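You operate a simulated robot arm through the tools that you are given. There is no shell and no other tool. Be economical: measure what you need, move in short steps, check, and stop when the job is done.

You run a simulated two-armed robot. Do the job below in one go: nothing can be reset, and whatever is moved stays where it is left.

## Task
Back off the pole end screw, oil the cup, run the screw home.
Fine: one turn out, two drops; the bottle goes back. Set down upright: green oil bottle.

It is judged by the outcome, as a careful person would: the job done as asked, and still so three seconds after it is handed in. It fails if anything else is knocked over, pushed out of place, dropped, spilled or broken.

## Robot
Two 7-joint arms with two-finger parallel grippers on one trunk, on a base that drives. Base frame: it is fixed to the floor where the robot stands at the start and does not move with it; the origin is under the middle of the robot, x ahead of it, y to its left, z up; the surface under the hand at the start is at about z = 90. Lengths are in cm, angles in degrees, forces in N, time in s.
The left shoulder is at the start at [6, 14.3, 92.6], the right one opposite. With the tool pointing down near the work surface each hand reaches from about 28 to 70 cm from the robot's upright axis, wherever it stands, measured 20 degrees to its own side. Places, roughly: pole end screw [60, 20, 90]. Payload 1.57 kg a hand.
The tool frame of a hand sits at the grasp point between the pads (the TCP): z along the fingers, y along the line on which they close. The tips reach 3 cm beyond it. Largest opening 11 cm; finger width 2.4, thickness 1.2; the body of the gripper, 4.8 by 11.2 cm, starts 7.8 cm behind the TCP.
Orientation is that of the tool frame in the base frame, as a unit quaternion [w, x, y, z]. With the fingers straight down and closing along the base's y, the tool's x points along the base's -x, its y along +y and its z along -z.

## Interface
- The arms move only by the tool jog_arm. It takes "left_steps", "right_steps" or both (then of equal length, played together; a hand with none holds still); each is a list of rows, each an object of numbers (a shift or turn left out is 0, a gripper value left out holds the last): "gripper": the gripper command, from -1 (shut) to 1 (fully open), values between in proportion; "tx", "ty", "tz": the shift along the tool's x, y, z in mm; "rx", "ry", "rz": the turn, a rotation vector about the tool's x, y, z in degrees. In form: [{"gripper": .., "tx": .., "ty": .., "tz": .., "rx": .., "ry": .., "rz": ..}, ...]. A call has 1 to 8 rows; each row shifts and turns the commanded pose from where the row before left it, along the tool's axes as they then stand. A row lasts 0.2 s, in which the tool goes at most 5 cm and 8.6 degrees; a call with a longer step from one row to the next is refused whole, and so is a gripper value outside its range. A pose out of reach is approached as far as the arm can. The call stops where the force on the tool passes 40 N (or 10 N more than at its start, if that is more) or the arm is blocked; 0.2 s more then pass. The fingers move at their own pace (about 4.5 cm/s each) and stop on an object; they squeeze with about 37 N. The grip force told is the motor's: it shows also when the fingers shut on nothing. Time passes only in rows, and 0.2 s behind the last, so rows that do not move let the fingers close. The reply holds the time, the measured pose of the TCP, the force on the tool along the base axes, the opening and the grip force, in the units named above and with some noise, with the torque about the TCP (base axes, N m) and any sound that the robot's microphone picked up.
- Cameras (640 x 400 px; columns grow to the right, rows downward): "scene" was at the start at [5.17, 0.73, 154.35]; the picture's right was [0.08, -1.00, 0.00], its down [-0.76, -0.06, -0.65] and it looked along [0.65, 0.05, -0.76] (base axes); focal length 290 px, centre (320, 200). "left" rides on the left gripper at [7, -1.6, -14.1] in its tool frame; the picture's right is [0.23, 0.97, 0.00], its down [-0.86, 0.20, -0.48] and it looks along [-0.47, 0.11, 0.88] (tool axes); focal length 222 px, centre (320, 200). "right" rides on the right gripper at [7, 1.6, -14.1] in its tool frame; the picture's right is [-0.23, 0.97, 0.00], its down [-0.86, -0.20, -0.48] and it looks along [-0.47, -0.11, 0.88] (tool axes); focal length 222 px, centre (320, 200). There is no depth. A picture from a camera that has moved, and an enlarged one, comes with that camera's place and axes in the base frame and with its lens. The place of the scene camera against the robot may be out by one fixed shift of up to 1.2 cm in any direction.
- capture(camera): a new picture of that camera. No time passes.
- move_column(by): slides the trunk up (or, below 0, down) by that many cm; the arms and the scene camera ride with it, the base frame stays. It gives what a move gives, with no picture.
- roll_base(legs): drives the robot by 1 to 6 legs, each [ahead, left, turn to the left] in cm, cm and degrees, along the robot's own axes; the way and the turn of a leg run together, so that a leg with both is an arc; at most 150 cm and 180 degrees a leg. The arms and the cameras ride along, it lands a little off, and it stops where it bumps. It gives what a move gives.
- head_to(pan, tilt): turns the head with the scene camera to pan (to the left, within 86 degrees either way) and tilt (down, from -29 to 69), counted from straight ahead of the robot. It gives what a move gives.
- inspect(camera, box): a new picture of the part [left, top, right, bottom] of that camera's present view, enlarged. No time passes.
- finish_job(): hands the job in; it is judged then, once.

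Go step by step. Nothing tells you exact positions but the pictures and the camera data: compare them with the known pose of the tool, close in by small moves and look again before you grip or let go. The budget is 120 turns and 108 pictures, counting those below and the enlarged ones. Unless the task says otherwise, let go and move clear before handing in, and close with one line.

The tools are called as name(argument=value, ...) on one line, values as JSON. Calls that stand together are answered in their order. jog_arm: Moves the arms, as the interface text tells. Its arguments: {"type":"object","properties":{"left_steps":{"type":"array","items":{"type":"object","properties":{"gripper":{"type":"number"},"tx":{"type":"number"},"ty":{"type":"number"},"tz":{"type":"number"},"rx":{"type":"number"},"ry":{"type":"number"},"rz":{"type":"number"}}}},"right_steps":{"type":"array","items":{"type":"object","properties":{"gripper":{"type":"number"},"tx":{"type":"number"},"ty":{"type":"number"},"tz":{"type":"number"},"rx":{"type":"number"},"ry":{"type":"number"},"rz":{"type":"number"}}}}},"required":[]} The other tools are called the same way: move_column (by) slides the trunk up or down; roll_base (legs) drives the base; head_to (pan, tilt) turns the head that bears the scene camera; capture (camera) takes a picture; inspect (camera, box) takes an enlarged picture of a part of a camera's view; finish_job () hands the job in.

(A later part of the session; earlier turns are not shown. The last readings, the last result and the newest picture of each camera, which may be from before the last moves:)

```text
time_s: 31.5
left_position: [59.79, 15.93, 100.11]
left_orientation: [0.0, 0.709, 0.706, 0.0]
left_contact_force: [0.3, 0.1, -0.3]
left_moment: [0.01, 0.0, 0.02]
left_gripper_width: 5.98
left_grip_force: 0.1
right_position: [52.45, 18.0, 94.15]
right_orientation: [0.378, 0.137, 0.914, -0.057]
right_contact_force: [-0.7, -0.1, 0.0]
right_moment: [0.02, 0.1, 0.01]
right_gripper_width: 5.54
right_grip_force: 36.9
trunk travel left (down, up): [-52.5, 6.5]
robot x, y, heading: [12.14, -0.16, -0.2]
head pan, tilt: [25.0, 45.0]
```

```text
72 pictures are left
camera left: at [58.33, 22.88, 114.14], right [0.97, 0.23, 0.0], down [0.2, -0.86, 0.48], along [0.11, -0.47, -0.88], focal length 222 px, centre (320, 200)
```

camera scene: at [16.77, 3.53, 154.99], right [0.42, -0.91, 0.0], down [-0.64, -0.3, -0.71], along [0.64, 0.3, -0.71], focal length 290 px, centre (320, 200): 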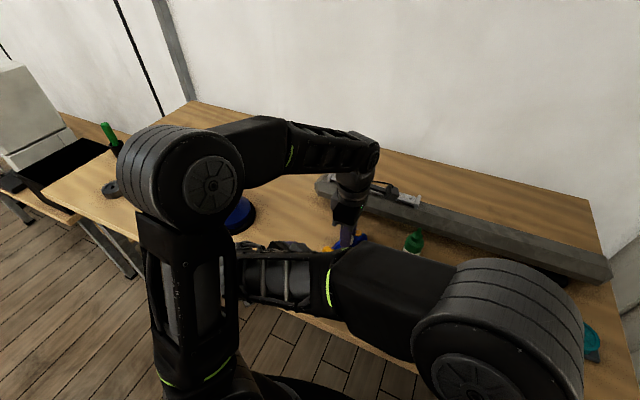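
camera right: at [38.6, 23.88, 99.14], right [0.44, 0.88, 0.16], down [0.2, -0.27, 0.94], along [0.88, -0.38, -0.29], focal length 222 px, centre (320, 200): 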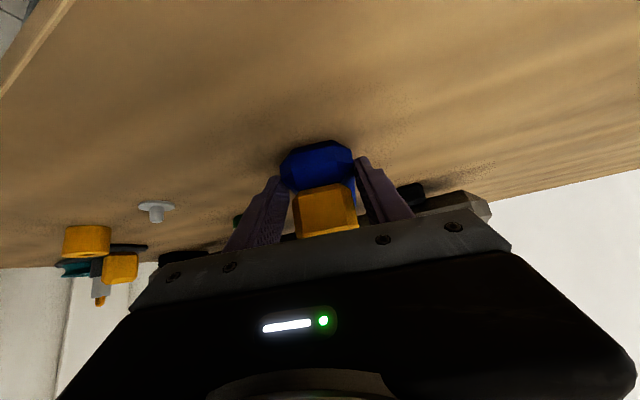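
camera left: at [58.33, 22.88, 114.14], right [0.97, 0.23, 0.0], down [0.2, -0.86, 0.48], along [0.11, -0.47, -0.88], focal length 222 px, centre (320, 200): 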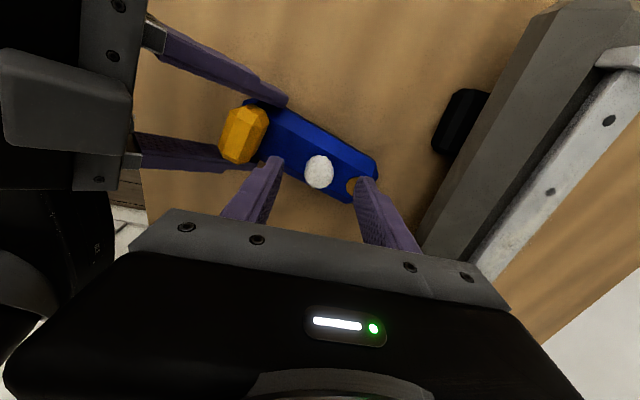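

The knob is centred between the left fingers again and the right hand keeps the body. I descend, grip and turn further out.

jog_arm(left_steps=[{"gripper": -0.1, "tz": 12}, {"tz": 12}, {"gripper": -1}, {"gripper": -1}, {"gripper": -1}, {"gripper": -1}])

inspect(camera="left", box=[200, 80, 440, 230])

jog_arm(left_steps=[{"rz": -7.5}, {"rz": -7.5}, {"rz": -7.5}, {"rz": -7.5}, {"rz": -7.5}, {"rz": -7.5}, {"rz": -7.5}, {"rz": -7.5}])

capture(camera="left")

```text
time_s: 32.9
left_position: [59.87, 16.02, 97.46]
left_orientation: [0.0, 0.707, 0.707, 0.0]
left_contact_force: [0.7, 0.8, 0.8]
left_moment: [0.06, -0.02, -0.02]
left_gripper_width: 2.62
left_grip_force: 37.1
right_position: [52.4, 18.02, 94.2]
right_orientation: [0.379, 0.136, 0.914, -0.057]
right_contact_force: [0.6, 0.3, 0.6]
right_moment: [0.01, 0.05, -0.04]
right_gripper_width: 5.53
right_grip_force: 37.2
trunk travel left (down, up): [-52.5, 6.5]
robot x, y, heading: [11.83, 0.24, -0.1]
head pan, tilt: [25.0, 45.0]
```

```text
2.67 times, centred on (320, 155) of left
camera zoom: at [58.3, 22.86, 111.69], right [0.97, 0.23, 0.0], down [0.2, -0.86, 0.48], along [0.11, -0.47, -0.88], focal length 592 px, centre (320, 320)
```

zoom: 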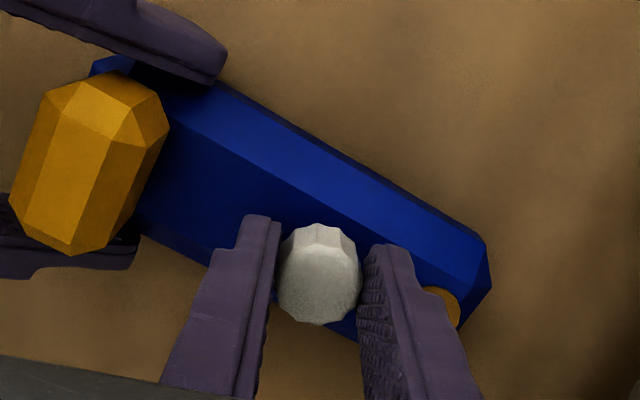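

```text
time_s: 34.7
left_position: [59.72, 15.82, 97.67]
left_orientation: [-0.002, 0.258, 0.966, -0.001]
left_contact_force: [-21.3, -6.8, 3.0]
left_moment: [-0.06, 0.7, -0.09]
left_gripper_width: 2.65
left_grip_force: 37.1
right_position: [52.48, 17.95, 94.25]
right_orientation: [0.379, 0.136, 0.914, -0.055]
right_contact_force: [22.2, 7.6, -2.6]
right_moment: [0.01, 0.37, 1.04]
right_gripper_width: 5.57
right_grip_force: 37.1
trunk travel left (down, up): [-52.5, 6.5]
robot x, y, heading: [12.14, 0.0, -0.1]
head pan, tilt: [25.0, 45.0]
```

```text
70 pictures are left
camera left: at [53.02, 17.91, 111.75], right [0.29, 0.96, 0.0], down [0.84, -0.25, 0.48], along [0.45, -0.14, -0.88], focal length 222 px, centre (320, 200)
```

left: 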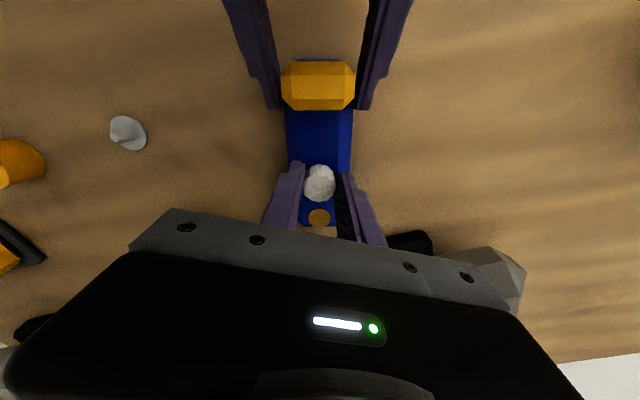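

The knob turns and the body stays put, but a sideways load of about 21 N has built up between the hands. I ease the left hand 2 mm toward the load before going on.

jog_arm(left_steps=[{"tx": 1.4, "ty": -1.6}, {}])

```text
time_s: 35.3
left_position: [59.73, 15.82, 97.71]
left_orientation: [0.001, 0.259, 0.966, 0.001]
left_contact_force: [-12.2, -5.5, -0.7]
left_moment: [0.18, 1.06, -0.04]
left_gripper_width: 2.64
left_grip_force: 37.4
right_position: [52.37, 17.94, 94.2]
right_orientation: [0.379, 0.137, 0.914, -0.056]
right_contact_force: [11.8, 6.1, 1.8]
right_moment: [-0.47, -0.86, 0.81]
right_gripper_width: 5.57
right_grip_force: 37.1
trunk travel left (down, up): [-52.5, 6.5]
robot x, y, heading: [11.57, 0.37, -0.0]
head pan, tilt: [25.0, 45.0]
```

Load halved; I ease a little more and continue turning in a short burst.

jog_arm(left_steps=[{"tx": 1.0, "ty": -1.2}, {"rz": -7.5}, {"rz": -7.5}, {"rz": -7.5}, {}])

```text
time_s: 36.5
left_position: [59.63, 15.84, 97.49]
left_orientation: [0.0, 0.064, 0.998, 0.0]
left_contact_force: [3.8, -5.7, -13.8]
left_moment: [-0.25, -0.56, 0.0]
left_gripper_width: 2.64
left_grip_force: 37.5
right_position: [52.34, 17.98, 94.24]
right_orientation: [0.378, 0.136, 0.914, -0.056]
right_contact_force: [-2.6, 5.3, 13.0]
right_moment: [-0.22, -0.6, 0.33]
right_gripper_width: 5.54
right_grip_force: 37.0
trunk travel left (down, up): [-52.5, 6.5]
robot x, y, heading: [12.09, 0.16, 0.1]
head pan, tilt: [25.0, 45.0]
```

Vertical load now shows 14 N, so I'd rather re-grip than strain it. I release, lift and look at how high the knob stands now.

jog_arm(left_steps=[{"gripper": 0.0}, {"gripper": 0.0}, {}, {"tz": -25}, {}])

inspect(camera="left", box=[240, 60, 400, 220])

inspect(camera="right", box=[240, 100, 400, 220])

```text
time_s: 37.7
left_position: [59.49, 15.67, 100.14]
left_orientation: [0.0, 0.065, 0.998, 0.0]
left_contact_force: [-0.3, -0.5, 1.1]
left_moment: [-0.01, 0.01, 0.0]
left_gripper_width: 5.5
left_grip_force: 0.0
right_position: [52.26, 17.83, 94.11]
right_orientation: [0.378, 0.136, 0.914, -0.057]
right_contact_force: [-1.7, -1.4, 3.6]
right_moment: [0.18, 0.21, 0.04]
right_gripper_width: 5.55
right_grip_force: 37.1
trunk travel left (down, up): [-52.5, 6.5]
robot x, y, heading: [11.58, -0.07, -0.0]
head pan, tilt: [25.0, 45.0]
```

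```text
2.50 times, centred on (320, 140) of left
camera zoom: at [52.4, 14.99, 114.26], right [-0.1, 1.0, 0.0], down [0.87, 0.09, 0.48], along [0.48, 0.05, -0.88], focal length 555 px, centre (320, 350)
```

zoom: 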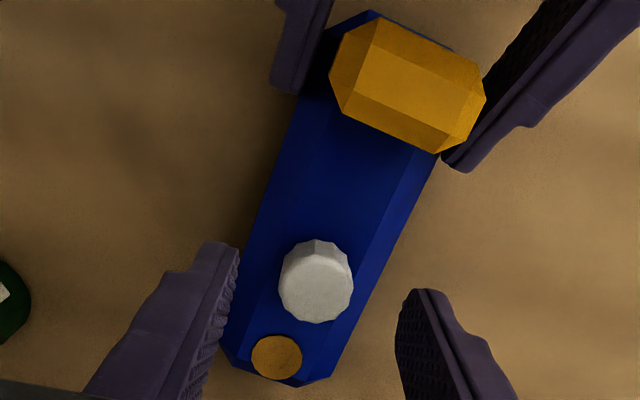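

```text
3.33 times, centred on (320, 160) of right
camera zoom: at [38.56, 23.81, 99.12], right [0.44, 0.88, 0.16], down [0.2, -0.27, 0.94], along [0.88, -0.38, -0.29], focal length 740 px, centre (320, 333)
```

zoom: 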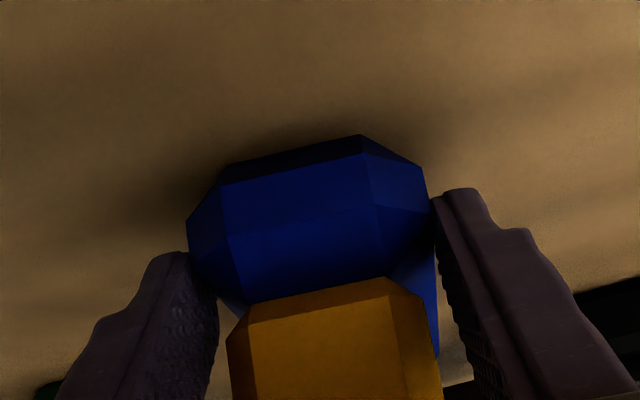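

The knob axis works out to about [59.8, 15.65], so my hand was roughly 3 mm off it. I recentre, rotate back to the start of the stroke and check.

jog_arm(left_steps=[{"tx": -3.0, "ty": 0.4, "gripper": 0.09}, {"rz": 8.5}, {"rz": 8.5}, {"rz": 8.5}, {"rz": 8.5}, {"rz": 8.5}, {"rz": 8.5}, {"rz": 8.5}])

jog_arm(left_steps=[{"rz": 8.5}, {"rz": 8.5}, {"rz": 6}, {}])

inspect(camera="left", box=[220, 90, 420, 215])

```text
time_s: 39.5
left_position: [59.8, 15.83, 100.12]
left_orientation: [0.001, 0.554, 0.832, 0.0]
left_contact_force: [-0.6, 0.1, -0.1]
left_moment: [-0.01, -0.01, 0.01]
left_gripper_width: 6.02
left_grip_force: 0.1
right_position: [52.46, 17.97, 94.07]
right_orientation: [0.378, 0.137, 0.914, -0.057]
right_contact_force: [-0.4, 0.6, -0.6]
right_moment: [0.06, 0.14, 0.01]
right_gripper_width: 5.54
right_grip_force: 36.7
trunk travel left (down, up): [-52.5, 6.5]
robot x, y, heading: [11.8, -0.08, -0.1]
head pan, tilt: [25.0, 45.0]
```

```text
time_s: 40.5
left_position: [59.88, 15.85, 100.04]
left_orientation: [0.0, 0.708, 0.706, 0.0]
left_contact_force: [0.6, 0.0, -0.3]
left_moment: [-0.02, -0.01, 0.01]
left_gripper_width: 6.0
left_grip_force: 0.0
right_position: [52.42, 18.0, 94.13]
right_orientation: [0.378, 0.137, 0.914, -0.057]
right_contact_force: [0.7, -0.5, -0.4]
right_moment: [0.06, 0.15, -0.03]
right_gripper_width: 5.57
right_grip_force: 36.4
trunk travel left (down, up): [-52.5, 6.5]
robot x, y, heading: [11.63, 0.18, -0.0]
head pan, tilt: [25.0, 45.0]
```

```text
3.20 times, centred on (320, 152) of left
camera zoom: at [58.28, 22.76, 114.24], right [0.97, 0.23, 0.0], down [0.2, -0.86, 0.48], along [0.11, -0.47, -0.88], focal length 711 px, centre (320, 352)
```

zoom: 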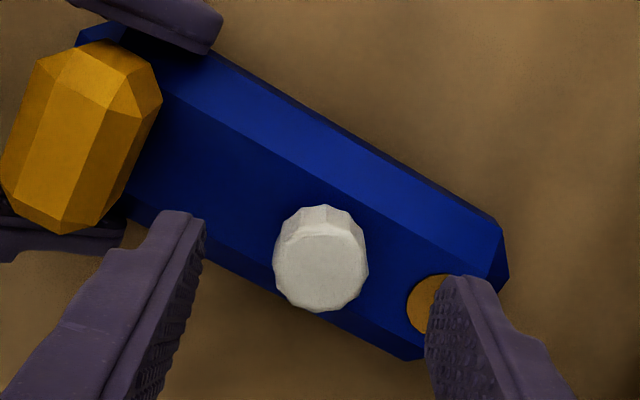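

Knob centre measures [59.9, 15.65]; I nudge 2 mm, go down, grip, and turn in smaller portions.

jog_arm(left_steps=[{"tx": -2, "ty": 0.5, "gripper": 0.0}, {"tz": 12}, {"tz": 12}, {"gripper": -1}, {"gripper": -1}, {"gripper": -1}, {"gripper": -1}, {}])

jog_arm(left_steps=[{"rz": -7.5}, {"rz": -7.5}, {"rz": -7.5}, {"rz": -7.5}, {}])

```text
time_s: 42.3
left_position: [59.94, 15.62, 97.74]
left_orientation: [0.0, 0.707, 0.707, 0.0]
left_contact_force: [0.6, 0.3, -0.5]
left_moment: [0.05, -0.23, -0.05]
left_gripper_width: 2.7
left_grip_force: 37.1
right_position: [52.46, 17.91, 94.21]
right_orientation: [0.378, 0.136, 0.914, -0.056]
right_contact_force: [-1.4, -0.4, 0.2]
right_moment: [-0.01, 0.29, 0.03]
right_gripper_width: 5.56
right_grip_force: 36.7
trunk travel left (down, up): [-52.5, 6.5]
robot x, y, heading: [12.18, 0.2, -0.1]
head pan, tilt: [25.0, 45.0]
```

```text
time_s: 43.5
left_position: [59.88, 15.56, 97.7]
left_orientation: [0.0, 0.499, 0.867, 0.0]
left_contact_force: [9.3, 0.3, -4.8]
left_moment: [0.13, 0.1, -0.09]
left_gripper_width: 2.7
left_grip_force: 36.7
right_position: [52.4, 17.96, 94.24]
right_orientation: [0.378, 0.137, 0.914, -0.057]
right_contact_force: [-8.6, -1.5, 4.7]
right_moment: [-0.24, -0.89, -0.26]
right_gripper_width: 5.54
right_grip_force: 36.7
trunk travel left (down, up): [-52.5, 6.5]
robot x, y, heading: [11.95, -0.16, -0.3]
head pan, tilt: [25.0, 45.0]
```

Loads are small now, slightly the other way. I ease 1 mm and continue.

jog_arm(left_steps=[{"tx": -0.5, "ty": 0.9}, {"rz": -7.5}, {"rz": -7.5}, {"rz": -7.5}, {"rz": -7.5}, {}])

```text
time_s: 44.9
left_position: [60.03, 15.6, 97.7]
left_orientation: [-0.001, 0.258, 0.966, 0.0]
left_contact_force: [0.7, 1.1, -2.1]
left_moment: [0.05, 0.2, -0.05]
left_gripper_width: 2.71
left_grip_force: 36.5
right_position: [52.54, 17.81, 94.23]
right_orientation: [0.378, 0.137, 0.914, -0.057]
right_contact_force: [0.3, -0.4, 1.4]
right_moment: [0.01, -0.39, -0.06]
right_gripper_width: 5.55
right_grip_force: 37.6
trunk travel left (down, up): [-52.5, 6.5]
robot x, y, heading: [12.2, -0.51, 0.0]
head pan, tilt: [25.0, 45.0]
```

Loads are nearly nil. About 250° out so far; I continue.

jog_arm(left_steps=[{"rz": -7.5}, {"rz": -7.5}, {"rz": -7.5}, {"rz": -7.5}, {"rz": -7.5}, {"rz": -7.5}, {}])

capture(camera="left")

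```text
time_s: 46.5
left_position: [60.01, 15.71, 97.79]
left_orientation: [0.0, -0.131, 0.991, 0.0]
left_contact_force: [-7.5, 4.2, -0.9]
left_moment: [-0.14, 0.0, -0.09]
left_gripper_width: 2.68
left_grip_force: 37.1
right_position: [52.51, 17.97, 94.34]
right_orientation: [0.378, 0.136, 0.914, -0.056]
right_contact_force: [7.5, -4.3, -0.5]
right_moment: [0.28, 0.29, -0.06]
right_gripper_width: 5.53
right_grip_force: 37.2
trunk travel left (down, up): [-52.5, 6.5]
robot x, y, heading: [12.2, -0.14, 0.2]
head pan, tilt: [25.0, 45.0]
```

```text
66 pictures are left
camera left: at [53.74, 12.19, 111.84], right [-0.47, 0.88, 0.0], down [0.77, 0.41, 0.48], along [0.42, 0.23, -0.88], focal length 222 px, centre (320, 200)
```

left: 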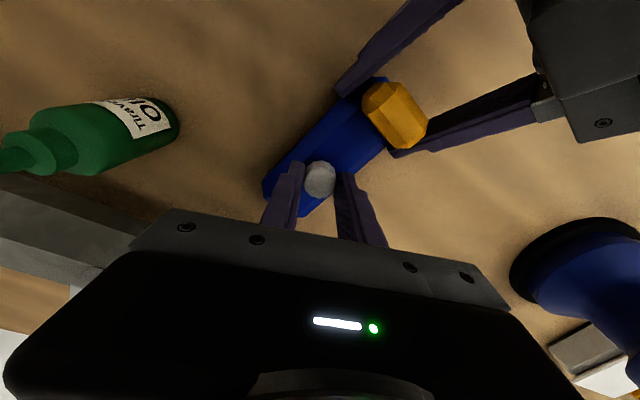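

Around 295° out. I ease slightly and do the remaining ~66°.

jog_arm(left_steps=[{"tx": 0.7, "ty": 0.7, "rz": -8}, {"rz": -8}, {"rz": -8}, {"rz": -8}, {"rz": -8}, {}])

jog_arm(left_steps=[{"rz": -8.5}, {"rz": -8.5}, {"rz": -8.5}, {}])

inspect(camera="left", box=[220, 80, 420, 205])

```text
time_s: 47.9
left_position: [59.95, 15.59, 97.72]
left_orientation: [0.0, -0.463, 0.886, 0.001]
left_contact_force: [-1.7, 2.4, -0.6]
left_moment: [0.23, 0.27, -0.05]
left_gripper_width: 2.7
left_grip_force: 37.0
right_position: [52.35, 17.86, 94.15]
right_orientation: [0.378, 0.136, 0.914, -0.057]
right_contact_force: [2.7, -1.7, -0.1]
right_moment: [-0.17, -0.15, -0.08]
right_gripper_width: 5.53
right_grip_force: 36.8
trunk travel left (down, up): [-52.5, 6.5]
robot x, y, heading: [12.05, -0.23, -0.1]
head pan, tilt: [25.0, 45.0]
```

```text
time_s: 48.9
left_position: [59.98, 15.69, 97.67]
left_orientation: [0.0, -0.647, 0.762, 0.0]
left_contact_force: [-0.6, 2.8, 1.8]
left_moment: [0.03, 0.26, -0.06]
left_gripper_width: 2.66
left_grip_force: 36.4
right_position: [52.41, 17.83, 94.2]
right_orientation: [0.379, 0.137, 0.914, -0.057]
right_contact_force: [0.3, -3.2, -0.2]
right_moment: [0.1, 0.07, -0.1]
right_gripper_width: 5.55
right_grip_force: 36.5
trunk travel left (down, up): [-52.5, 6.5]
robot x, y, heading: [11.7, -0.11, 0.3]
head pan, tilt: [25.0, 45.0]
```

```text
3.20 times, centred on (320, 142) of left
camera zoom: at [60.4, 8.5, 111.82], right [-1.0, -0.07, 0.0], down [-0.06, 0.88, 0.48], along [-0.03, 0.48, -0.88], focal length 711 px, centre (320, 384)
```

zoom: 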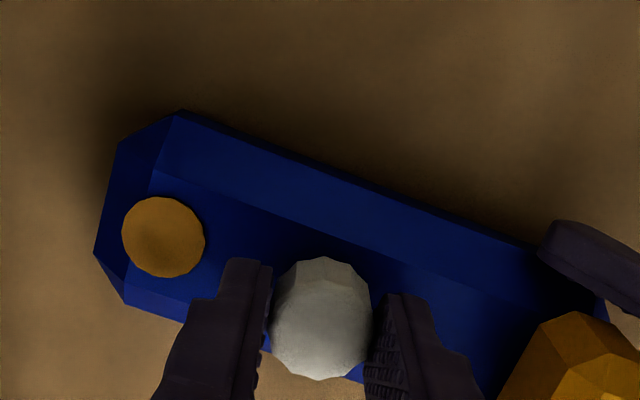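

One turn is out. Cup centre is at about [64.1, 14.3, 94]. Left releases and lifts clear, then the right lets go of the body and backs off along its fingers.

jog_arm(left_steps=[{"gripper": 0.09}, {"gripper": 0.09}, {}, {"tz": -40}, {"tz": -40}, {"rz": 8.5}, {"rz": 8.5}, {"rz": 8.5}], right_steps=[{}, {}, {}, {"gripper": 0.6}, {}, {}, {"tz": -30}, {"tz": -40}])

jog_arm(left_steps=[{"rz": 8.5}, {"rz": 8.5}, {"rz": 8.5}, {"rz": 8.5}, {"rz": 8.5}, {"rz": 8.5}, {"rz": 4.1}, {}])

capture(camera="left")

```text
time_s: 50.7
left_position: [59.89, 15.69, 105.76]
left_orientation: [0.0, -0.46, 0.888, 0.0]
left_contact_force: [-0.9, -0.1, -0.3]
left_moment: [0.03, 0.0, 0.0]
left_gripper_width: 6.01
left_grip_force: 0.0
right_position: [47.55, 19.25, 99.18]
right_orientation: [0.378, 0.136, 0.914, -0.056]
right_contact_force: [0.1, 0.2, 0.3]
right_moment: [0.01, 0.03, -0.02]
right_gripper_width: 8.8
right_grip_force: 0.3
trunk travel left (down, up): [-52.5, 6.5]
robot x, y, heading: [11.88, -0.03, 0.0]
head pan, tilt: [25.0, 45.0]
```

```text
time_s: 52.5
left_position: [59.91, 15.66, 105.81]
left_orientation: [0.0, 0.002, 1.0, 0.0]
left_contact_force: [-0.6, 0.6, -0.2]
left_moment: [0.01, 0.01, 0.01]
left_gripper_width: 5.99
left_grip_force: 0.1
right_position: [47.68, 19.34, 99.16]
right_orientation: [0.378, 0.137, 0.914, -0.057]
right_contact_force: [-0.2, 0.1, 0.5]
right_moment: [-0.02, -0.01, 0.05]
right_gripper_width: 8.82
right_grip_force: 0.1
trunk travel left (down, up): [-52.5, 6.5]
robot x, y, heading: [11.86, -0.33, 0.1]
head pan, tilt: [25.0, 45.0]
```

```text
64 pictures are left
camera left: at [52.99, 13.99, 119.85], right [-0.22, 0.97, 0.0], down [0.86, 0.2, 0.48], along [0.47, 0.11, -0.88], focal length 222 px, centre (320, 200)
```

left: 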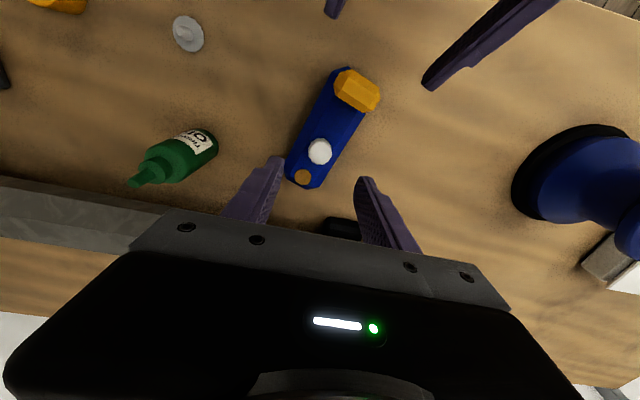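

Both hands are off and the device sits still. I move the left hand away to the left, and the right hand back across in front of the bottle.

jog_arm(right_steps=[{"tx": -12.6, "ty": -39, "tz": -6.6}, {"tx": -12.6, "ty": -39, "tz": -6.6}, {"tx": -12.6, "ty": -39, "tz": -6.6}, {"tx": -12.6, "ty": -39, "tz": -6.6}, {"tx": -12.6, "ty": -39, "tz": -6.6}], left_steps=[{}, {}, {}, {"tx": 16, "ty": 38, "tz": -10}, {"tx": 16, "ty": 38, "tz": -10}])

jog_arm(left_steps=[{"tx": 16, "ty": 38, "tz": -10}, {"tx": 16, "ty": 38, "tz": -10}, {"tx": 16, "ty": 38, "tz": -10}], right_steps=[{"ry": -8}, {"ry": -8}, {"ry": -8}])

head_to(pan=5, tilt=48)

capture(camera="scene")

capture(camera="right")

```text
time_s: 53.7
left_position: [56.55, 23.25, 107.7]
left_orientation: [0.001, 0.001, 1.0, 0.0]
left_contact_force: [-0.6, 0.2, -0.1]
left_moment: [-0.01, -0.04, 0.04]
left_gripper_width: 6.0
left_grip_force: 0.1
right_position: [44.15, 0.19, 106.0]
right_orientation: [0.378, 0.137, 0.914, -0.056]
right_contact_force: [0.0, 0.0, -0.2]
right_moment: [0.04, 0.0, 0.02]
right_gripper_width: 8.8
right_grip_force: 0.2
trunk travel left (down, up): [-52.5, 6.5]
robot x, y, heading: [11.85, 0.15, 0.0]
head pan, tilt: [25.0, 45.0]
```

```text
time_s: 54.5
left_position: [51.67, 34.56, 110.91]
left_orientation: [0.001, 0.003, 1.0, 0.001]
left_contact_force: [-0.7, -1.1, -0.5]
left_moment: [0.06, 0.0, -0.02]
left_gripper_width: 5.96
left_grip_force: 0.2
right_position: [43.84, 0.12, 106.08]
right_orientation: [0.561, 0.122, 0.814, -0.084]
right_contact_force: [-1.0, -0.5, -0.1]
right_moment: [0.0, -0.06, -0.01]
right_gripper_width: 8.8
right_grip_force: 0.1
trunk travel left (down, up): [-52.5, 6.5]
robot x, y, heading: [11.97, -0.45, -0.0]
head pan, tilt: [25.0, 45.0]
```

```text
time_s: 55.3
left_position: [51.9, 34.52, 110.85]
left_orientation: [0.002, 0.004, 1.0, 0.0]
left_contact_force: [-0.5, 0.6, -0.3]
left_moment: [0.0, 0.0, -0.01]
left_gripper_width: 6.01
left_grip_force: 0.0
right_position: [43.95, 0.22, 106.01]
right_orientation: [0.559, 0.122, 0.816, -0.084]
right_contact_force: [0.2, -0.7, -0.3]
right_moment: [0.02, -0.03, -0.01]
right_gripper_width: 8.81
right_grip_force: 0.0
trunk travel left (down, up): [-52.5, 6.5]
robot x, y, heading: [11.85, 0.02, 0.3]
head pan, tilt: [5.0, 48.0]
```

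```text
63 pictures are left
camera scene: at [17.21, 0.78, 154.58], right [0.09, -1.0, 0.0], down [-0.74, -0.07, -0.67], along [0.67, 0.06, -0.74], focal length 290 px, centre (320, 200)
```

scene: 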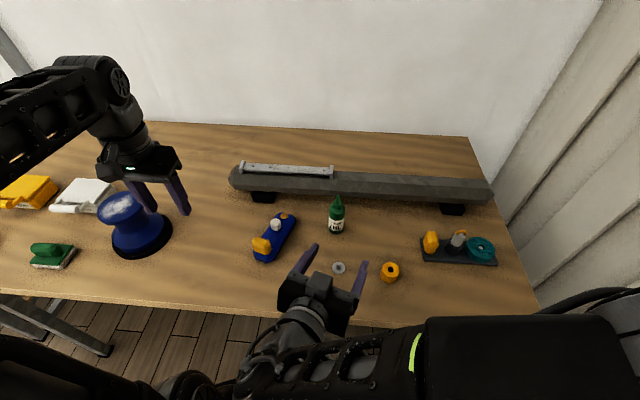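

```text
62 pictures are left
camera right: at [29.49, 6.28, 104.46], right [0.36, 0.91, 0.21], down [-0.19, -0.15, 0.97], along [0.91, -0.39, 0.12], focal length 222 px, centre (320, 200)
```

right: 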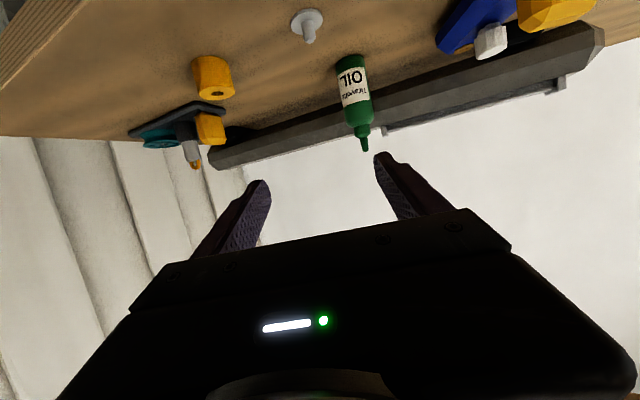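

The right hand is before the bottle; from three views the nozzle tip is at about [63.8, 0.7, 103.3]. I square the hand's yaw and align in y with the bottle before approaching.

jog_arm(right_steps=[{"rx": -7.94, "rz": -3.05}, {"rx": -7.94, "rz": -3.05}, {}])

capture(camera="right")

```text
time_s: 56.1
left_position: [51.78, 34.76, 110.87]
left_orientation: [-0.001, 0.001, 1.0, 0.0]
left_contact_force: [0.3, 0.3, -0.7]
left_moment: [-0.02, 0.0, 0.0]
left_gripper_width: 6.0
left_grip_force: 0.1
right_position: [44.53, 3.74, 107.24]
right_orientation: [0.566, 0.001, 0.825, -0.001]
right_contact_force: [-0.3, 0.0, -0.2]
right_moment: [-0.02, 0.03, 0.01]
right_gripper_width: 8.8
right_grip_force: 0.0
right hand out of reach, approached as far as the arm can: row 1, 2
trunk travel left (down, up): [-52.5, 6.5]
robot x, y, heading: [11.72, -0.44, -0.0]
head pan, tilt: [5.0, 48.0]
```

```text
61 pictures are left
camera right: at [28.95, 5.47, 105.69], right [0.08, 0.97, 0.21], down [-0.14, -0.2, 0.97], along [0.99, -0.11, 0.12], focal length 222 px, centre (320, 200)
```

right: 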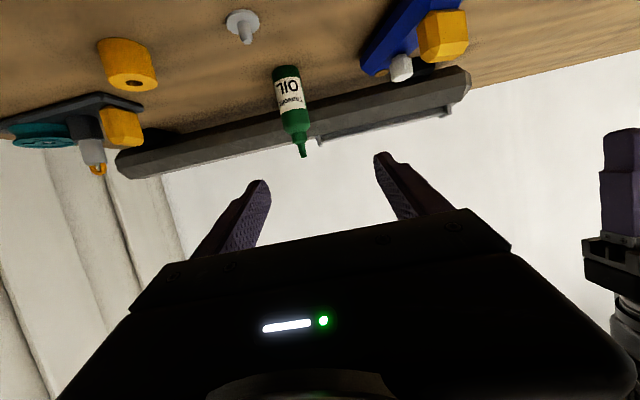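

The arm was folded too tightly for that spot, but the orientation is right. I go forward toward the pre-grasp point before the bottle and check the pose.

jog_arm(right_steps=[{"tx": 7.7, "ty": -7.5, "tz": 32}, {"tx": 7.7, "ty": -7.5, "tz": 32}, {"tx": 7.7, "ty": -7.5, "tz": 28}, {}])

capture(camera="right")

capture(camera="scene")

```text
time_s: 57.1
left_position: [51.85, 34.8, 110.71]
left_orientation: [0.0, 0.002, 1.0, 0.001]
left_contact_force: [-0.1, 0.2, -0.2]
left_moment: [-0.01, 0.01, 0.01]
left_gripper_width: 6.0
left_grip_force: 0.1
right_position: [52.51, 2.39, 101.99]
right_orientation: [0.567, -0.001, 0.824, 0.0]
right_contact_force: [-0.5, -0.3, 0.7]
right_moment: [0.03, -0.01, 0.02]
right_gripper_width: 8.81
right_grip_force: 0.1
right hand out of reach, approached as far as the arm can: row 1
trunk travel left (down, up): [-52.5, 6.5]
robot x, y, heading: [11.98, 0.07, 0.1]
head pan, tilt: [5.0, 48.0]
```

```text
60 pictures are left
camera right: at [36.94, 3.99, 100.35], right [0.08, 0.97, 0.21], down [-0.14, -0.2, 0.97], along [0.99, -0.11, 0.12], focal length 222 px, centre (320, 200)
```

right: 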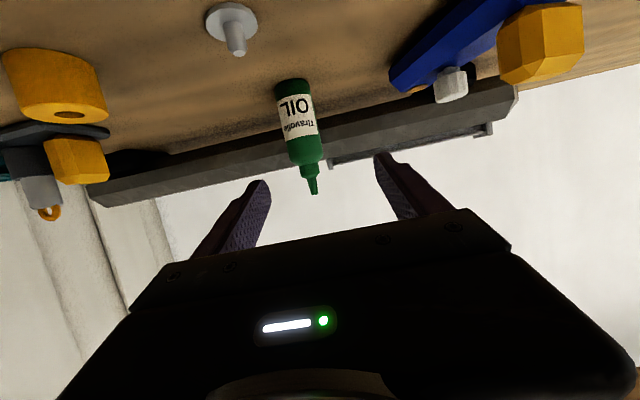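

```text
59 pictures are left
camera scene: at [17.17, 0.78, 154.58], right [0.09, -1.0, 0.0], down [-0.74, -0.06, -0.67], along [0.67, 0.06, -0.74], focal length 290 px, centre (320, 200)
```

scene: 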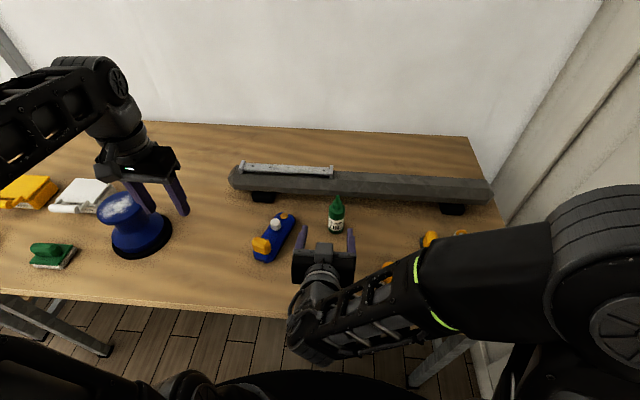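

The bottle's y is about 0.55, upright at x 63.8. I align first, then check before closing in.

jog_arm(right_steps=[{"tx": 13, "ty": -18.4, "tz": 18}, {"tz": 18}, {"tz": 20}, {"tz": 20}, {}])

capture(camera="right")

```text
time_s: 58.3
left_position: [51.9, 34.76, 110.82]
left_orientation: [0.0, 0.001, 1.0, 0.001]
left_contact_force: [0.2, -0.3, -0.1]
left_moment: [-0.01, 0.01, -0.01]
left_gripper_width: 5.99
left_grip_force: 0.1
right_position: [59.72, 1.49, 98.02]
right_orientation: [0.566, 0.001, 0.825, 0.0]
right_contact_force: [-0.9, -0.8, 0.3]
right_moment: [0.0, 0.02, -0.01]
right_gripper_width: 8.79
right_grip_force: 0.0
right hand out of reach, approached as far as the arm can: row 1
trunk travel left (down, up): [-52.5, 6.5]
robot x, y, heading: [12.26, 0.31, 0.0]
head pan, tilt: [5.0, 48.0]
```

```text
58 pictures are left
camera right: at [44.16, 3.03, 96.48], right [0.08, 0.97, 0.21], down [-0.14, -0.2, 0.97], along [0.99, -0.11, 0.12], focal length 222 px, centre (320, 200)
```

right: 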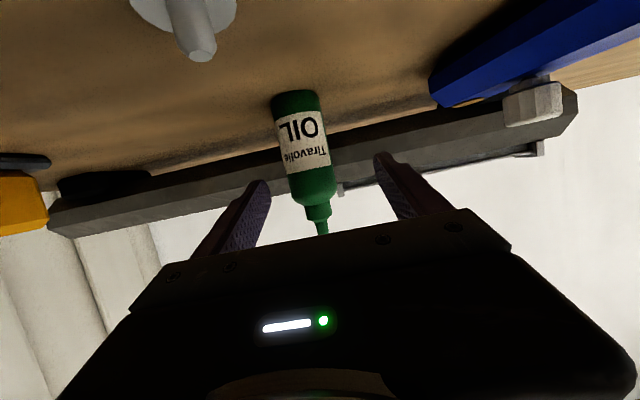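

The loose grey stud is right under where the hand's camera will pass, so I pitch the hand 8.5° steeper for clearance, correct y, and check before advancing.

jog_arm(right_steps=[{"ry": 8.5}, {"ty": -9.4, "tx": -5}, {}])

capture(camera="right")

```text
time_s: 59.1
left_position: [51.82, 34.79, 110.82]
left_orientation: [-0.001, 0.001, 1.0, 0.0]
left_contact_force: [0.1, 0.3, 0.3]
left_moment: [-0.02, 0.03, -0.01]
left_gripper_width: 5.99
left_grip_force: 0.0
right_position: [60.06, 0.55, 98.42]
right_orientation: [0.503, 0.001, 0.864, 0.0]
right_contact_force: [-0.4, -0.5, 0.1]
right_moment: [0.0, -0.01, -0.05]
right_gripper_width: 8.81
right_grip_force: 0.1
trunk travel left (down, up): [-52.5, 6.5]
robot x, y, heading: [12.38, 0.35, 0.1]
head pan, tilt: [5.0, 48.0]
```

```text
57 pictures are left
camera right: at [44.38, 2.05, 99.31], right [0.11, 0.97, 0.2], down [0.01, -0.2, 0.98], along [0.99, -0.11, -0.03], focal length 222 px, centre (320, 200)
```

right: 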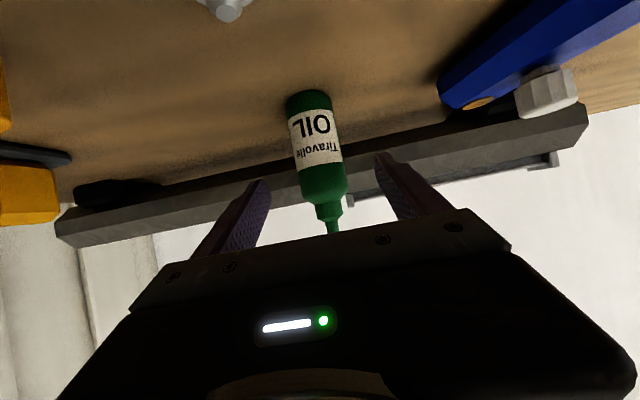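

The bottle is centred between the fingers. I advance 4 cm.

jog_arm(right_steps=[{"tx": -4, "tz": 14}, {"tz": 14}, {"tz": 12}, {}])

capture(camera="right")

inspect(camera="scene", box=[260, 180, 420, 280])

```text
time_s: 60.1
left_position: [51.83, 34.78, 110.81]
left_orientation: [0.0, 0.001, 1.0, 0.0]
left_contact_force: [0.8, -0.4, 0.1]
left_moment: [0.03, 0.0, 0.02]
left_gripper_width: 6.01
left_grip_force: 0.0
right_position: [63.73, 0.43, 96.91]
right_orientation: [0.503, 0.0, 0.864, 0.0]
right_contact_force: [0.1, -0.4, 0.4]
right_moment: [-0.02, -0.01, -0.01]
right_gripper_width: 8.81
right_grip_force: 0.1
trunk travel left (down, up): [-52.5, 6.5]
robot x, y, heading: [11.8, -0.34, -0.2]
head pan, tilt: [5.0, 48.0]
```

```text
56 pictures are left
camera right: at [48.02, 2.09, 97.65], right [0.11, 0.97, 0.2], down [0.0, -0.2, 0.98], along [0.99, -0.11, -0.03], focal length 222 px, centre (320, 200)
```

right: 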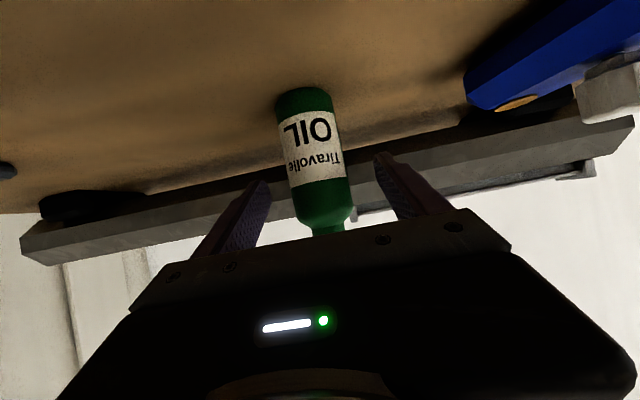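

```text
4.00 times, centred on (340, 230) of scene
camera zoom: at [17.21, 0.77, 154.58], right [0.09, -1.0, 0.0], down [-0.74, -0.06, -0.67], along [0.67, 0.06, -0.74], focal length 1160 px, centre (240, 80)
```

zoom: 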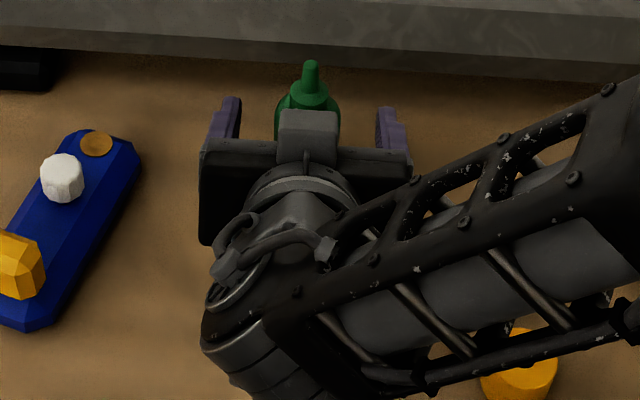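

Well placed. I close gently, in proportion, to see at what width the bottle is met.

jog_arm(right_steps=[{"gripper": -0.2}, {"gripper": -0.2}, {"gripper": -0.25}, {"gripper": -0.3}, {}])

```text
time_s: 61.3
left_position: [51.93, 34.66, 110.74]
left_orientation: [0.0, 0.0, 1.0, 0.0]
left_contact_force: [-1.1, -0.2, -0.1]
left_moment: [0.03, 0.04, 0.02]
left_gripper_width: 6.03
left_grip_force: 0.2
right_position: [63.72, 0.48, 96.98]
right_orientation: [0.504, 0.0, 0.864, -0.001]
right_contact_force: [-0.3, -0.1, -0.9]
right_moment: [-0.03, -0.02, -0.02]
right_gripper_width: 4.08
right_grip_force: 29.5
trunk travel left (down, up): [-52.5, 6.5]
robot x, y, heading: [11.68, 0.14, 0.0]
head pan, tilt: [5.0, 48.0]
```

Bottle held (4.1 cm, 30 N). I lift it 10 cm and level the hand... checking it holds.

jog_arm(right_steps=[{"tx": -29, "tz": -16.4}, {"tx": -29, "tz": -16.4}, {"tx": -29, "tz": -16.4}, {}])

capture(camera="scene")

capture(camera="left")

```text
time_s: 62.3
left_position: [51.87, 34.71, 110.79]
left_orientation: [0.0, 0.001, 1.0, 0.0]
left_contact_force: [0.6, -0.1, 0.0]
left_moment: [0.0, 0.0, 0.0]
left_gripper_width: 5.99
left_grip_force: 0.1
right_position: [63.81, 0.69, 106.92]
right_orientation: [0.504, 0.0, 0.864, 0.0]
right_contact_force: [0.2, -0.2, -0.3]
right_moment: [0.0, 0.01, 0.05]
right_gripper_width: 4.07
right_grip_force: 36.8
trunk travel left (down, up): [-52.5, 6.5]
robot x, y, heading: [12.02, 0.19, -0.1]
head pan, tilt: [5.0, 48.0]
```

```text
54 pictures are left
camera scene: at [17.27, 0.78, 154.57], right [0.09, -1.0, 0.0], down [-0.74, -0.06, -0.67], along [0.67, 0.06, -0.74], focal length 290 px, centre (320, 200)
```

scene: 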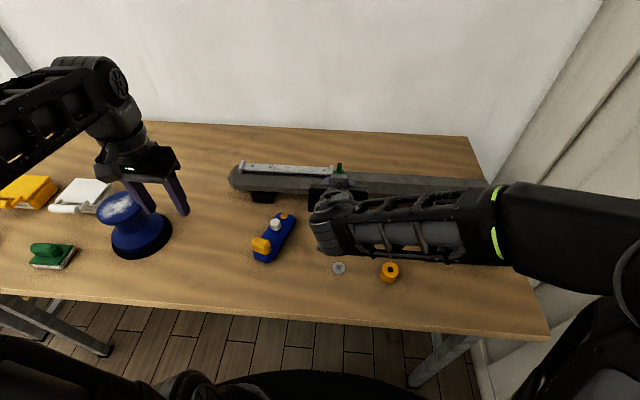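

```text
53 pictures are left
camera left: at [44.97, 33.08, 124.87], right [-0.23, 0.97, 0.0], down [0.86, 0.2, 0.48], along [0.47, 0.11, -0.88], focal length 222 px, centre (320, 200)
```

left: 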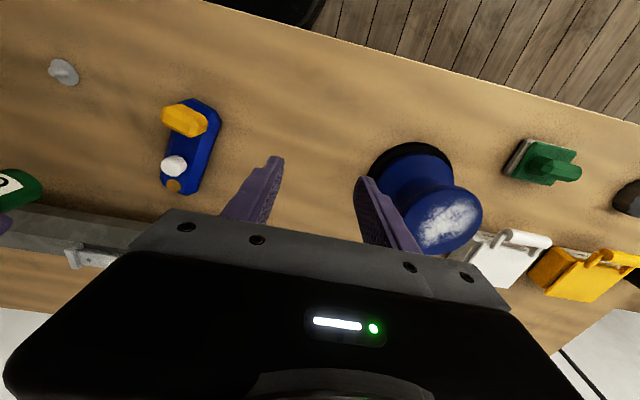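

The bottle is firmly held. I level the hand (the bottle only leans 30°), then carry it so the nozzle will be over the cup as I roll.

jog_arm(right_steps=[{"ry": -7.4}, {"ry": -7.4}, {"ry": -7.4}, {"ry": -7.3}, {"ty": 28, "tz": 11}, {"ty": 28, "tz": 11}, {"ty": 28, "tz": 11}, {}])

capture(camera="scene")

```text
time_s: 64.1
left_position: [51.86, 34.76, 110.71]
left_orientation: [0.0, 0.001, 1.0, 0.001]
left_contact_force: [0.5, 0.0, 0.8]
left_moment: [0.03, 0.03, 0.0]
left_gripper_width: 5.98
left_grip_force: 0.1
right_position: [67.09, 8.94, 106.85]
right_orientation: [0.707, 0.001, 0.707, -0.001]
right_contact_force: [-0.1, 0.3, -1.4]
right_moment: [0.01, -0.01, 0.0]
right_gripper_width: 4.07
right_grip_force: 36.8
trunk travel left (down, up): [-52.5, 6.5]
robot x, y, heading: [11.73, 0.34, -0.0]
head pan, tilt: [5.0, 48.0]
```

```text
52 pictures are left
camera scene: at [17.2, 0.76, 154.58], right [0.09, -1.0, 0.0], down [-0.74, -0.06, -0.67], along [0.67, 0.06, -0.74], focal length 290 px, centre (320, 200)
```

scene: 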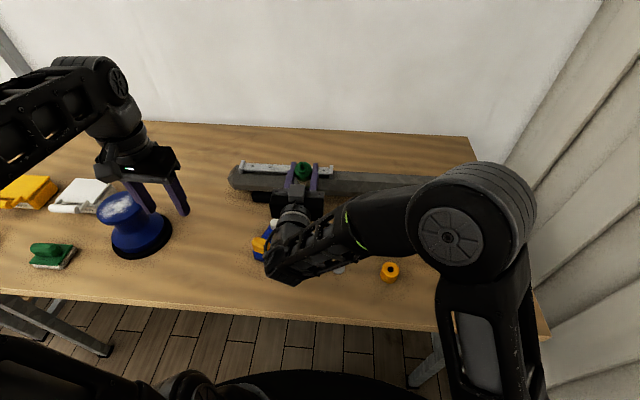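

Next I roll the bottle to about 68°, still above horizontal, and check its location against the cup.

jog_arm(right_steps=[{"rz": -8.5}, {"rz": -8.5}, {"rz": -8.5}, {"rz": -8.5}, {"rz": -8.5}, {"rz": -8.5}, {"rz": -8.5}, {"rz": -8.5}])

inspect(camera="scene", box=[220, 140, 380, 240])

capture(camera="left")

```text
time_s: 65.9
left_position: [51.76, 34.81, 110.74]
left_orientation: [0.0, 0.0, 1.0, 0.0]
left_contact_force: [-0.3, -0.7, -0.8]
left_moment: [-0.02, 0.02, 0.01]
left_gripper_width: 6.0
left_grip_force: 0.1
right_position: [67.13, 8.82, 106.89]
right_orientation: [0.586, -0.396, 0.586, -0.396]
right_contact_force: [-0.4, -0.4, -1.2]
right_moment: [0.04, -0.01, -0.01]
right_gripper_width: 4.07
right_grip_force: 37.1
trunk travel left (down, up): [-52.5, 6.5]
robot x, y, heading: [12.2, -0.03, 0.5]
head pan, tilt: [5.0, 48.0]
```

```text
4.00 times, centred on (300, 190) of scene
camera zoom: at [17.23, 0.78, 154.57], right [0.09, -1.0, 0.0], down [-0.74, -0.06, -0.67], along [0.67, 0.06, -0.74], focal length 1160 px, centre (400, 240)
```

zoom: 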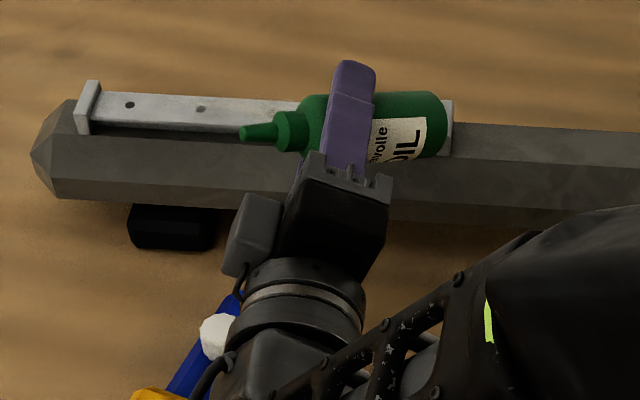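

```text
50 pictures are left
camera left: at [44.94, 33.07, 124.88], right [-0.23, 0.97, 0.0], down [0.86, 0.2, 0.48], along [0.47, 0.11, -0.88], focal length 222 px, centre (320, 200)
```

left: 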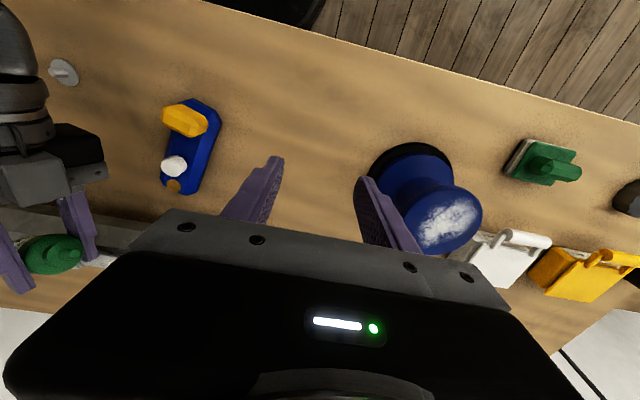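

The nozzle tip computes to [64.05, 13.9], right over the cup line. I lower 2.5 cm and roll on past horizontal in small steps, listening for drops.

jog_arm(right_steps=[{"tx": 9.3, "ty": -23.2}, {"rz": -8.5, "tx": -1}, {"rz": -8.5, "tx": -1}, {"rz": -8, "tx": -1}, {}])

inspect(camera="scene", box=[220, 140, 380, 240])

```text
time_s: 67.1
left_position: [51.91, 34.71, 110.72]
left_orientation: [0.0, 0.001, 1.0, 0.0]
left_contact_force: [0.5, 0.1, 0.2]
left_moment: [0.0, -0.02, 0.0]
left_gripper_width: 6.01
left_grip_force: 0.0
right_position: [67.05, 7.36, 108.71]
right_orientation: [-0.487, 0.513, -0.486, 0.513]
right_contact_force: [-0.1, 0.2, -1.3]
right_moment: [0.02, 0.02, 0.01]
right_gripper_width: 4.07
right_grip_force: 37.4
trunk travel left (down, up): [-52.5, 6.5]
robot x, y, heading: [11.71, 0.42, 0.2]
head pan, tilt: [5.0, 48.0]
```

```text
4.00 times, centred on (300, 190) of scene
camera zoom: at [17.23, 0.76, 154.57], right [0.09, -1.0, 0.0], down [-0.74, -0.06, -0.67], along [0.67, 0.06, -0.74], focal length 1160 px, centre (400, 240)
```

zoom: 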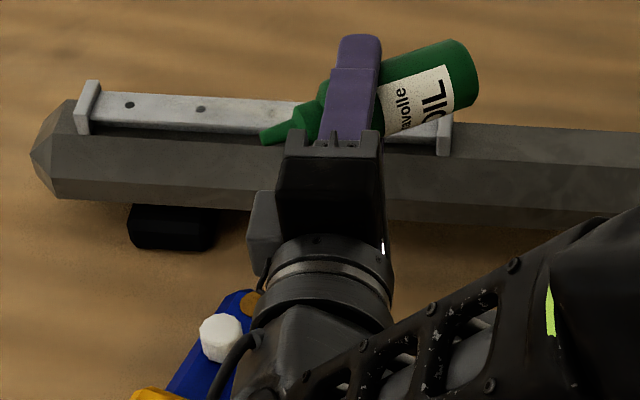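

I had one axis sign wrong, so the hand went up a little; no sound of a drop. I correct to y 9, z 104.5.

jog_arm(right_steps=[{"tx": -16, "ty": 20}, {"ty": 21}, {}])

capture(camera="left")

inspect(camera="scene", box=[220, 140, 380, 240])

```text
time_s: 67.9
left_position: [51.88, 34.8, 110.71]
left_orientation: [0.001, 0.001, 1.0, 0.0]
left_contact_force: [-0.2, -0.9, -0.3]
left_moment: [0.02, 0.01, 0.03]
left_gripper_width: 5.99
left_grip_force: 0.0
right_position: [67.05, 8.88, 104.49]
right_orientation: [-0.487, 0.513, -0.486, 0.513]
right_contact_force: [-0.2, -0.8, -1.1]
right_moment: [0.02, 0.04, -0.01]
right_gripper_width: 4.05
right_grip_force: 36.5
trunk travel left (down, up): [-52.5, 6.5]
robot x, y, heading: [11.69, 0.04, -0.1]
head pan, tilt: [5.0, 48.0]
```

```text
48 pictures are left
camera left: at [44.94, 33.08, 124.88], right [-0.23, 0.97, 0.0], down [0.86, 0.2, 0.48], along [0.47, 0.11, -0.88], focal length 222 px, centre (320, 200)
```

left: 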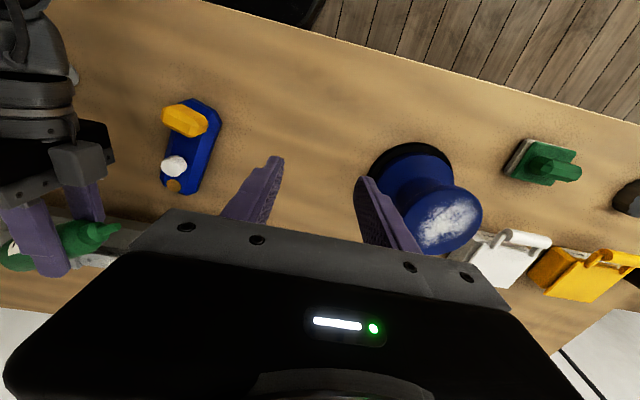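

```text
4.00 times, centred on (300, 190) of scene
camera zoom: at [17.23, 0.78, 154.58], right [0.09, -1.0, 0.0], down [-0.74, -0.06, -0.67], along [0.67, 0.06, -0.74], focal length 1160 px, centre (400, 240)
```

zoom: 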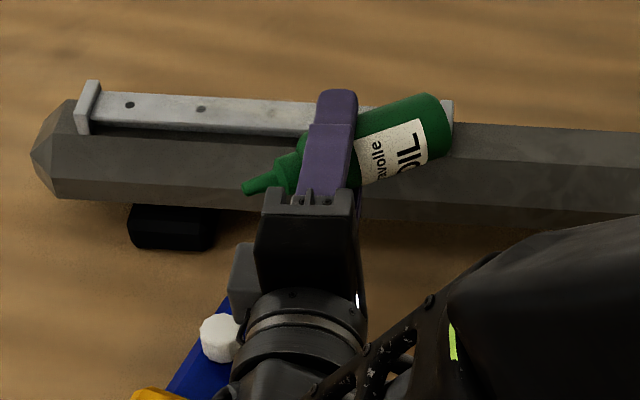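

The tip is about [64.6, 14.4, 104], the cup at [64.15, 14.45]. I shift 4 mm back and roll on in two small steps, listening.

jog_arm(right_steps=[{"tz": -4}, {"rz": -8, "tx": -2}, {"rz": -8, "tx": -2}, {}])

capture(camera="left")

```text
time_s: 68.9
left_position: [51.86, 34.63, 110.81]
left_orientation: [0.0, 0.0, 1.0, 0.0]
left_contact_force: [-1.0, 0.0, 0.0]
left_moment: [-0.04, 0.0, 0.02]
left_gripper_width: 6.0
left_grip_force: 0.1
right_position: [66.69, 9.17, 104.46]
right_orientation: [-0.41, 0.576, -0.409, 0.576]
right_contact_force: [0.0, 0.5, -0.9]
right_moment: [0.0, 0.01, -0.02]
right_gripper_width: 4.06
right_grip_force: 36.9
trunk travel left (down, up): [-52.5, 6.5]
robot x, y, heading: [11.98, 0.26, -0.3]
head pan, tilt: [5.0, 48.0]
```

```text
46 pictures are left
camera left: at [44.94, 33.07, 124.88], right [-0.23, 0.97, 0.0], down [0.86, 0.2, 0.48], along [0.47, 0.11, -0.88], focal length 222 px, centre (320, 200)
```

left: 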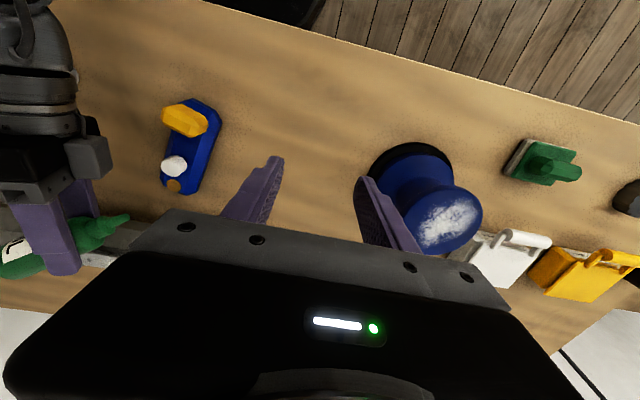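

No drop yet; the tip is over the cup at about [64.3, 14.2]. I roll further.

jog_arm(right_steps=[{"rz": -8, "tx": -3}, {"rz": -8, "tx": -3}, {}])

inspect(camera="left", box=[40, 120, 200, 260])

```text
time_s: 69.7
left_position: [51.86, 34.92, 110.76]
left_orientation: [0.0, 0.001, 1.0, 0.0]
left_contact_force: [0.2, 0.1, 0.6]
left_moment: [0.0, 0.01, 0.03]
left_gripper_width: 6.0
left_grip_force: 0.1
right_position: [66.67, 9.76, 104.33]
right_orientation: [-0.326, 0.627, -0.327, 0.627]
right_contact_force: [0.2, -0.3, -1.9]
right_moment: [0.0, 0.01, -0.01]
right_gripper_width: 4.06
right_grip_force: 37.3
trunk travel left (down, up): [-52.5, 6.5]
robot x, y, heading: [11.99, -0.06, 0.1]
head pan, tilt: [5.0, 48.0]
```

```text
2.86 times, centred on (120, 190) of left
camera zoom: at [44.94, 33.07, 124.88], right [-0.23, 0.97, 0.0], down [0.86, 0.2, 0.48], along [0.47, 0.11, -0.88], focal length 635 px, centre (891, 229)
```

zoom: 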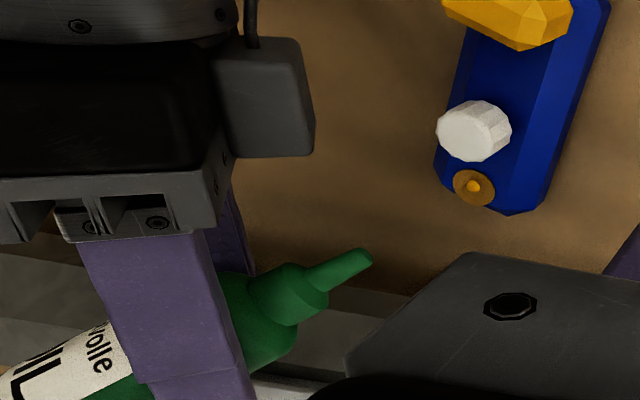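

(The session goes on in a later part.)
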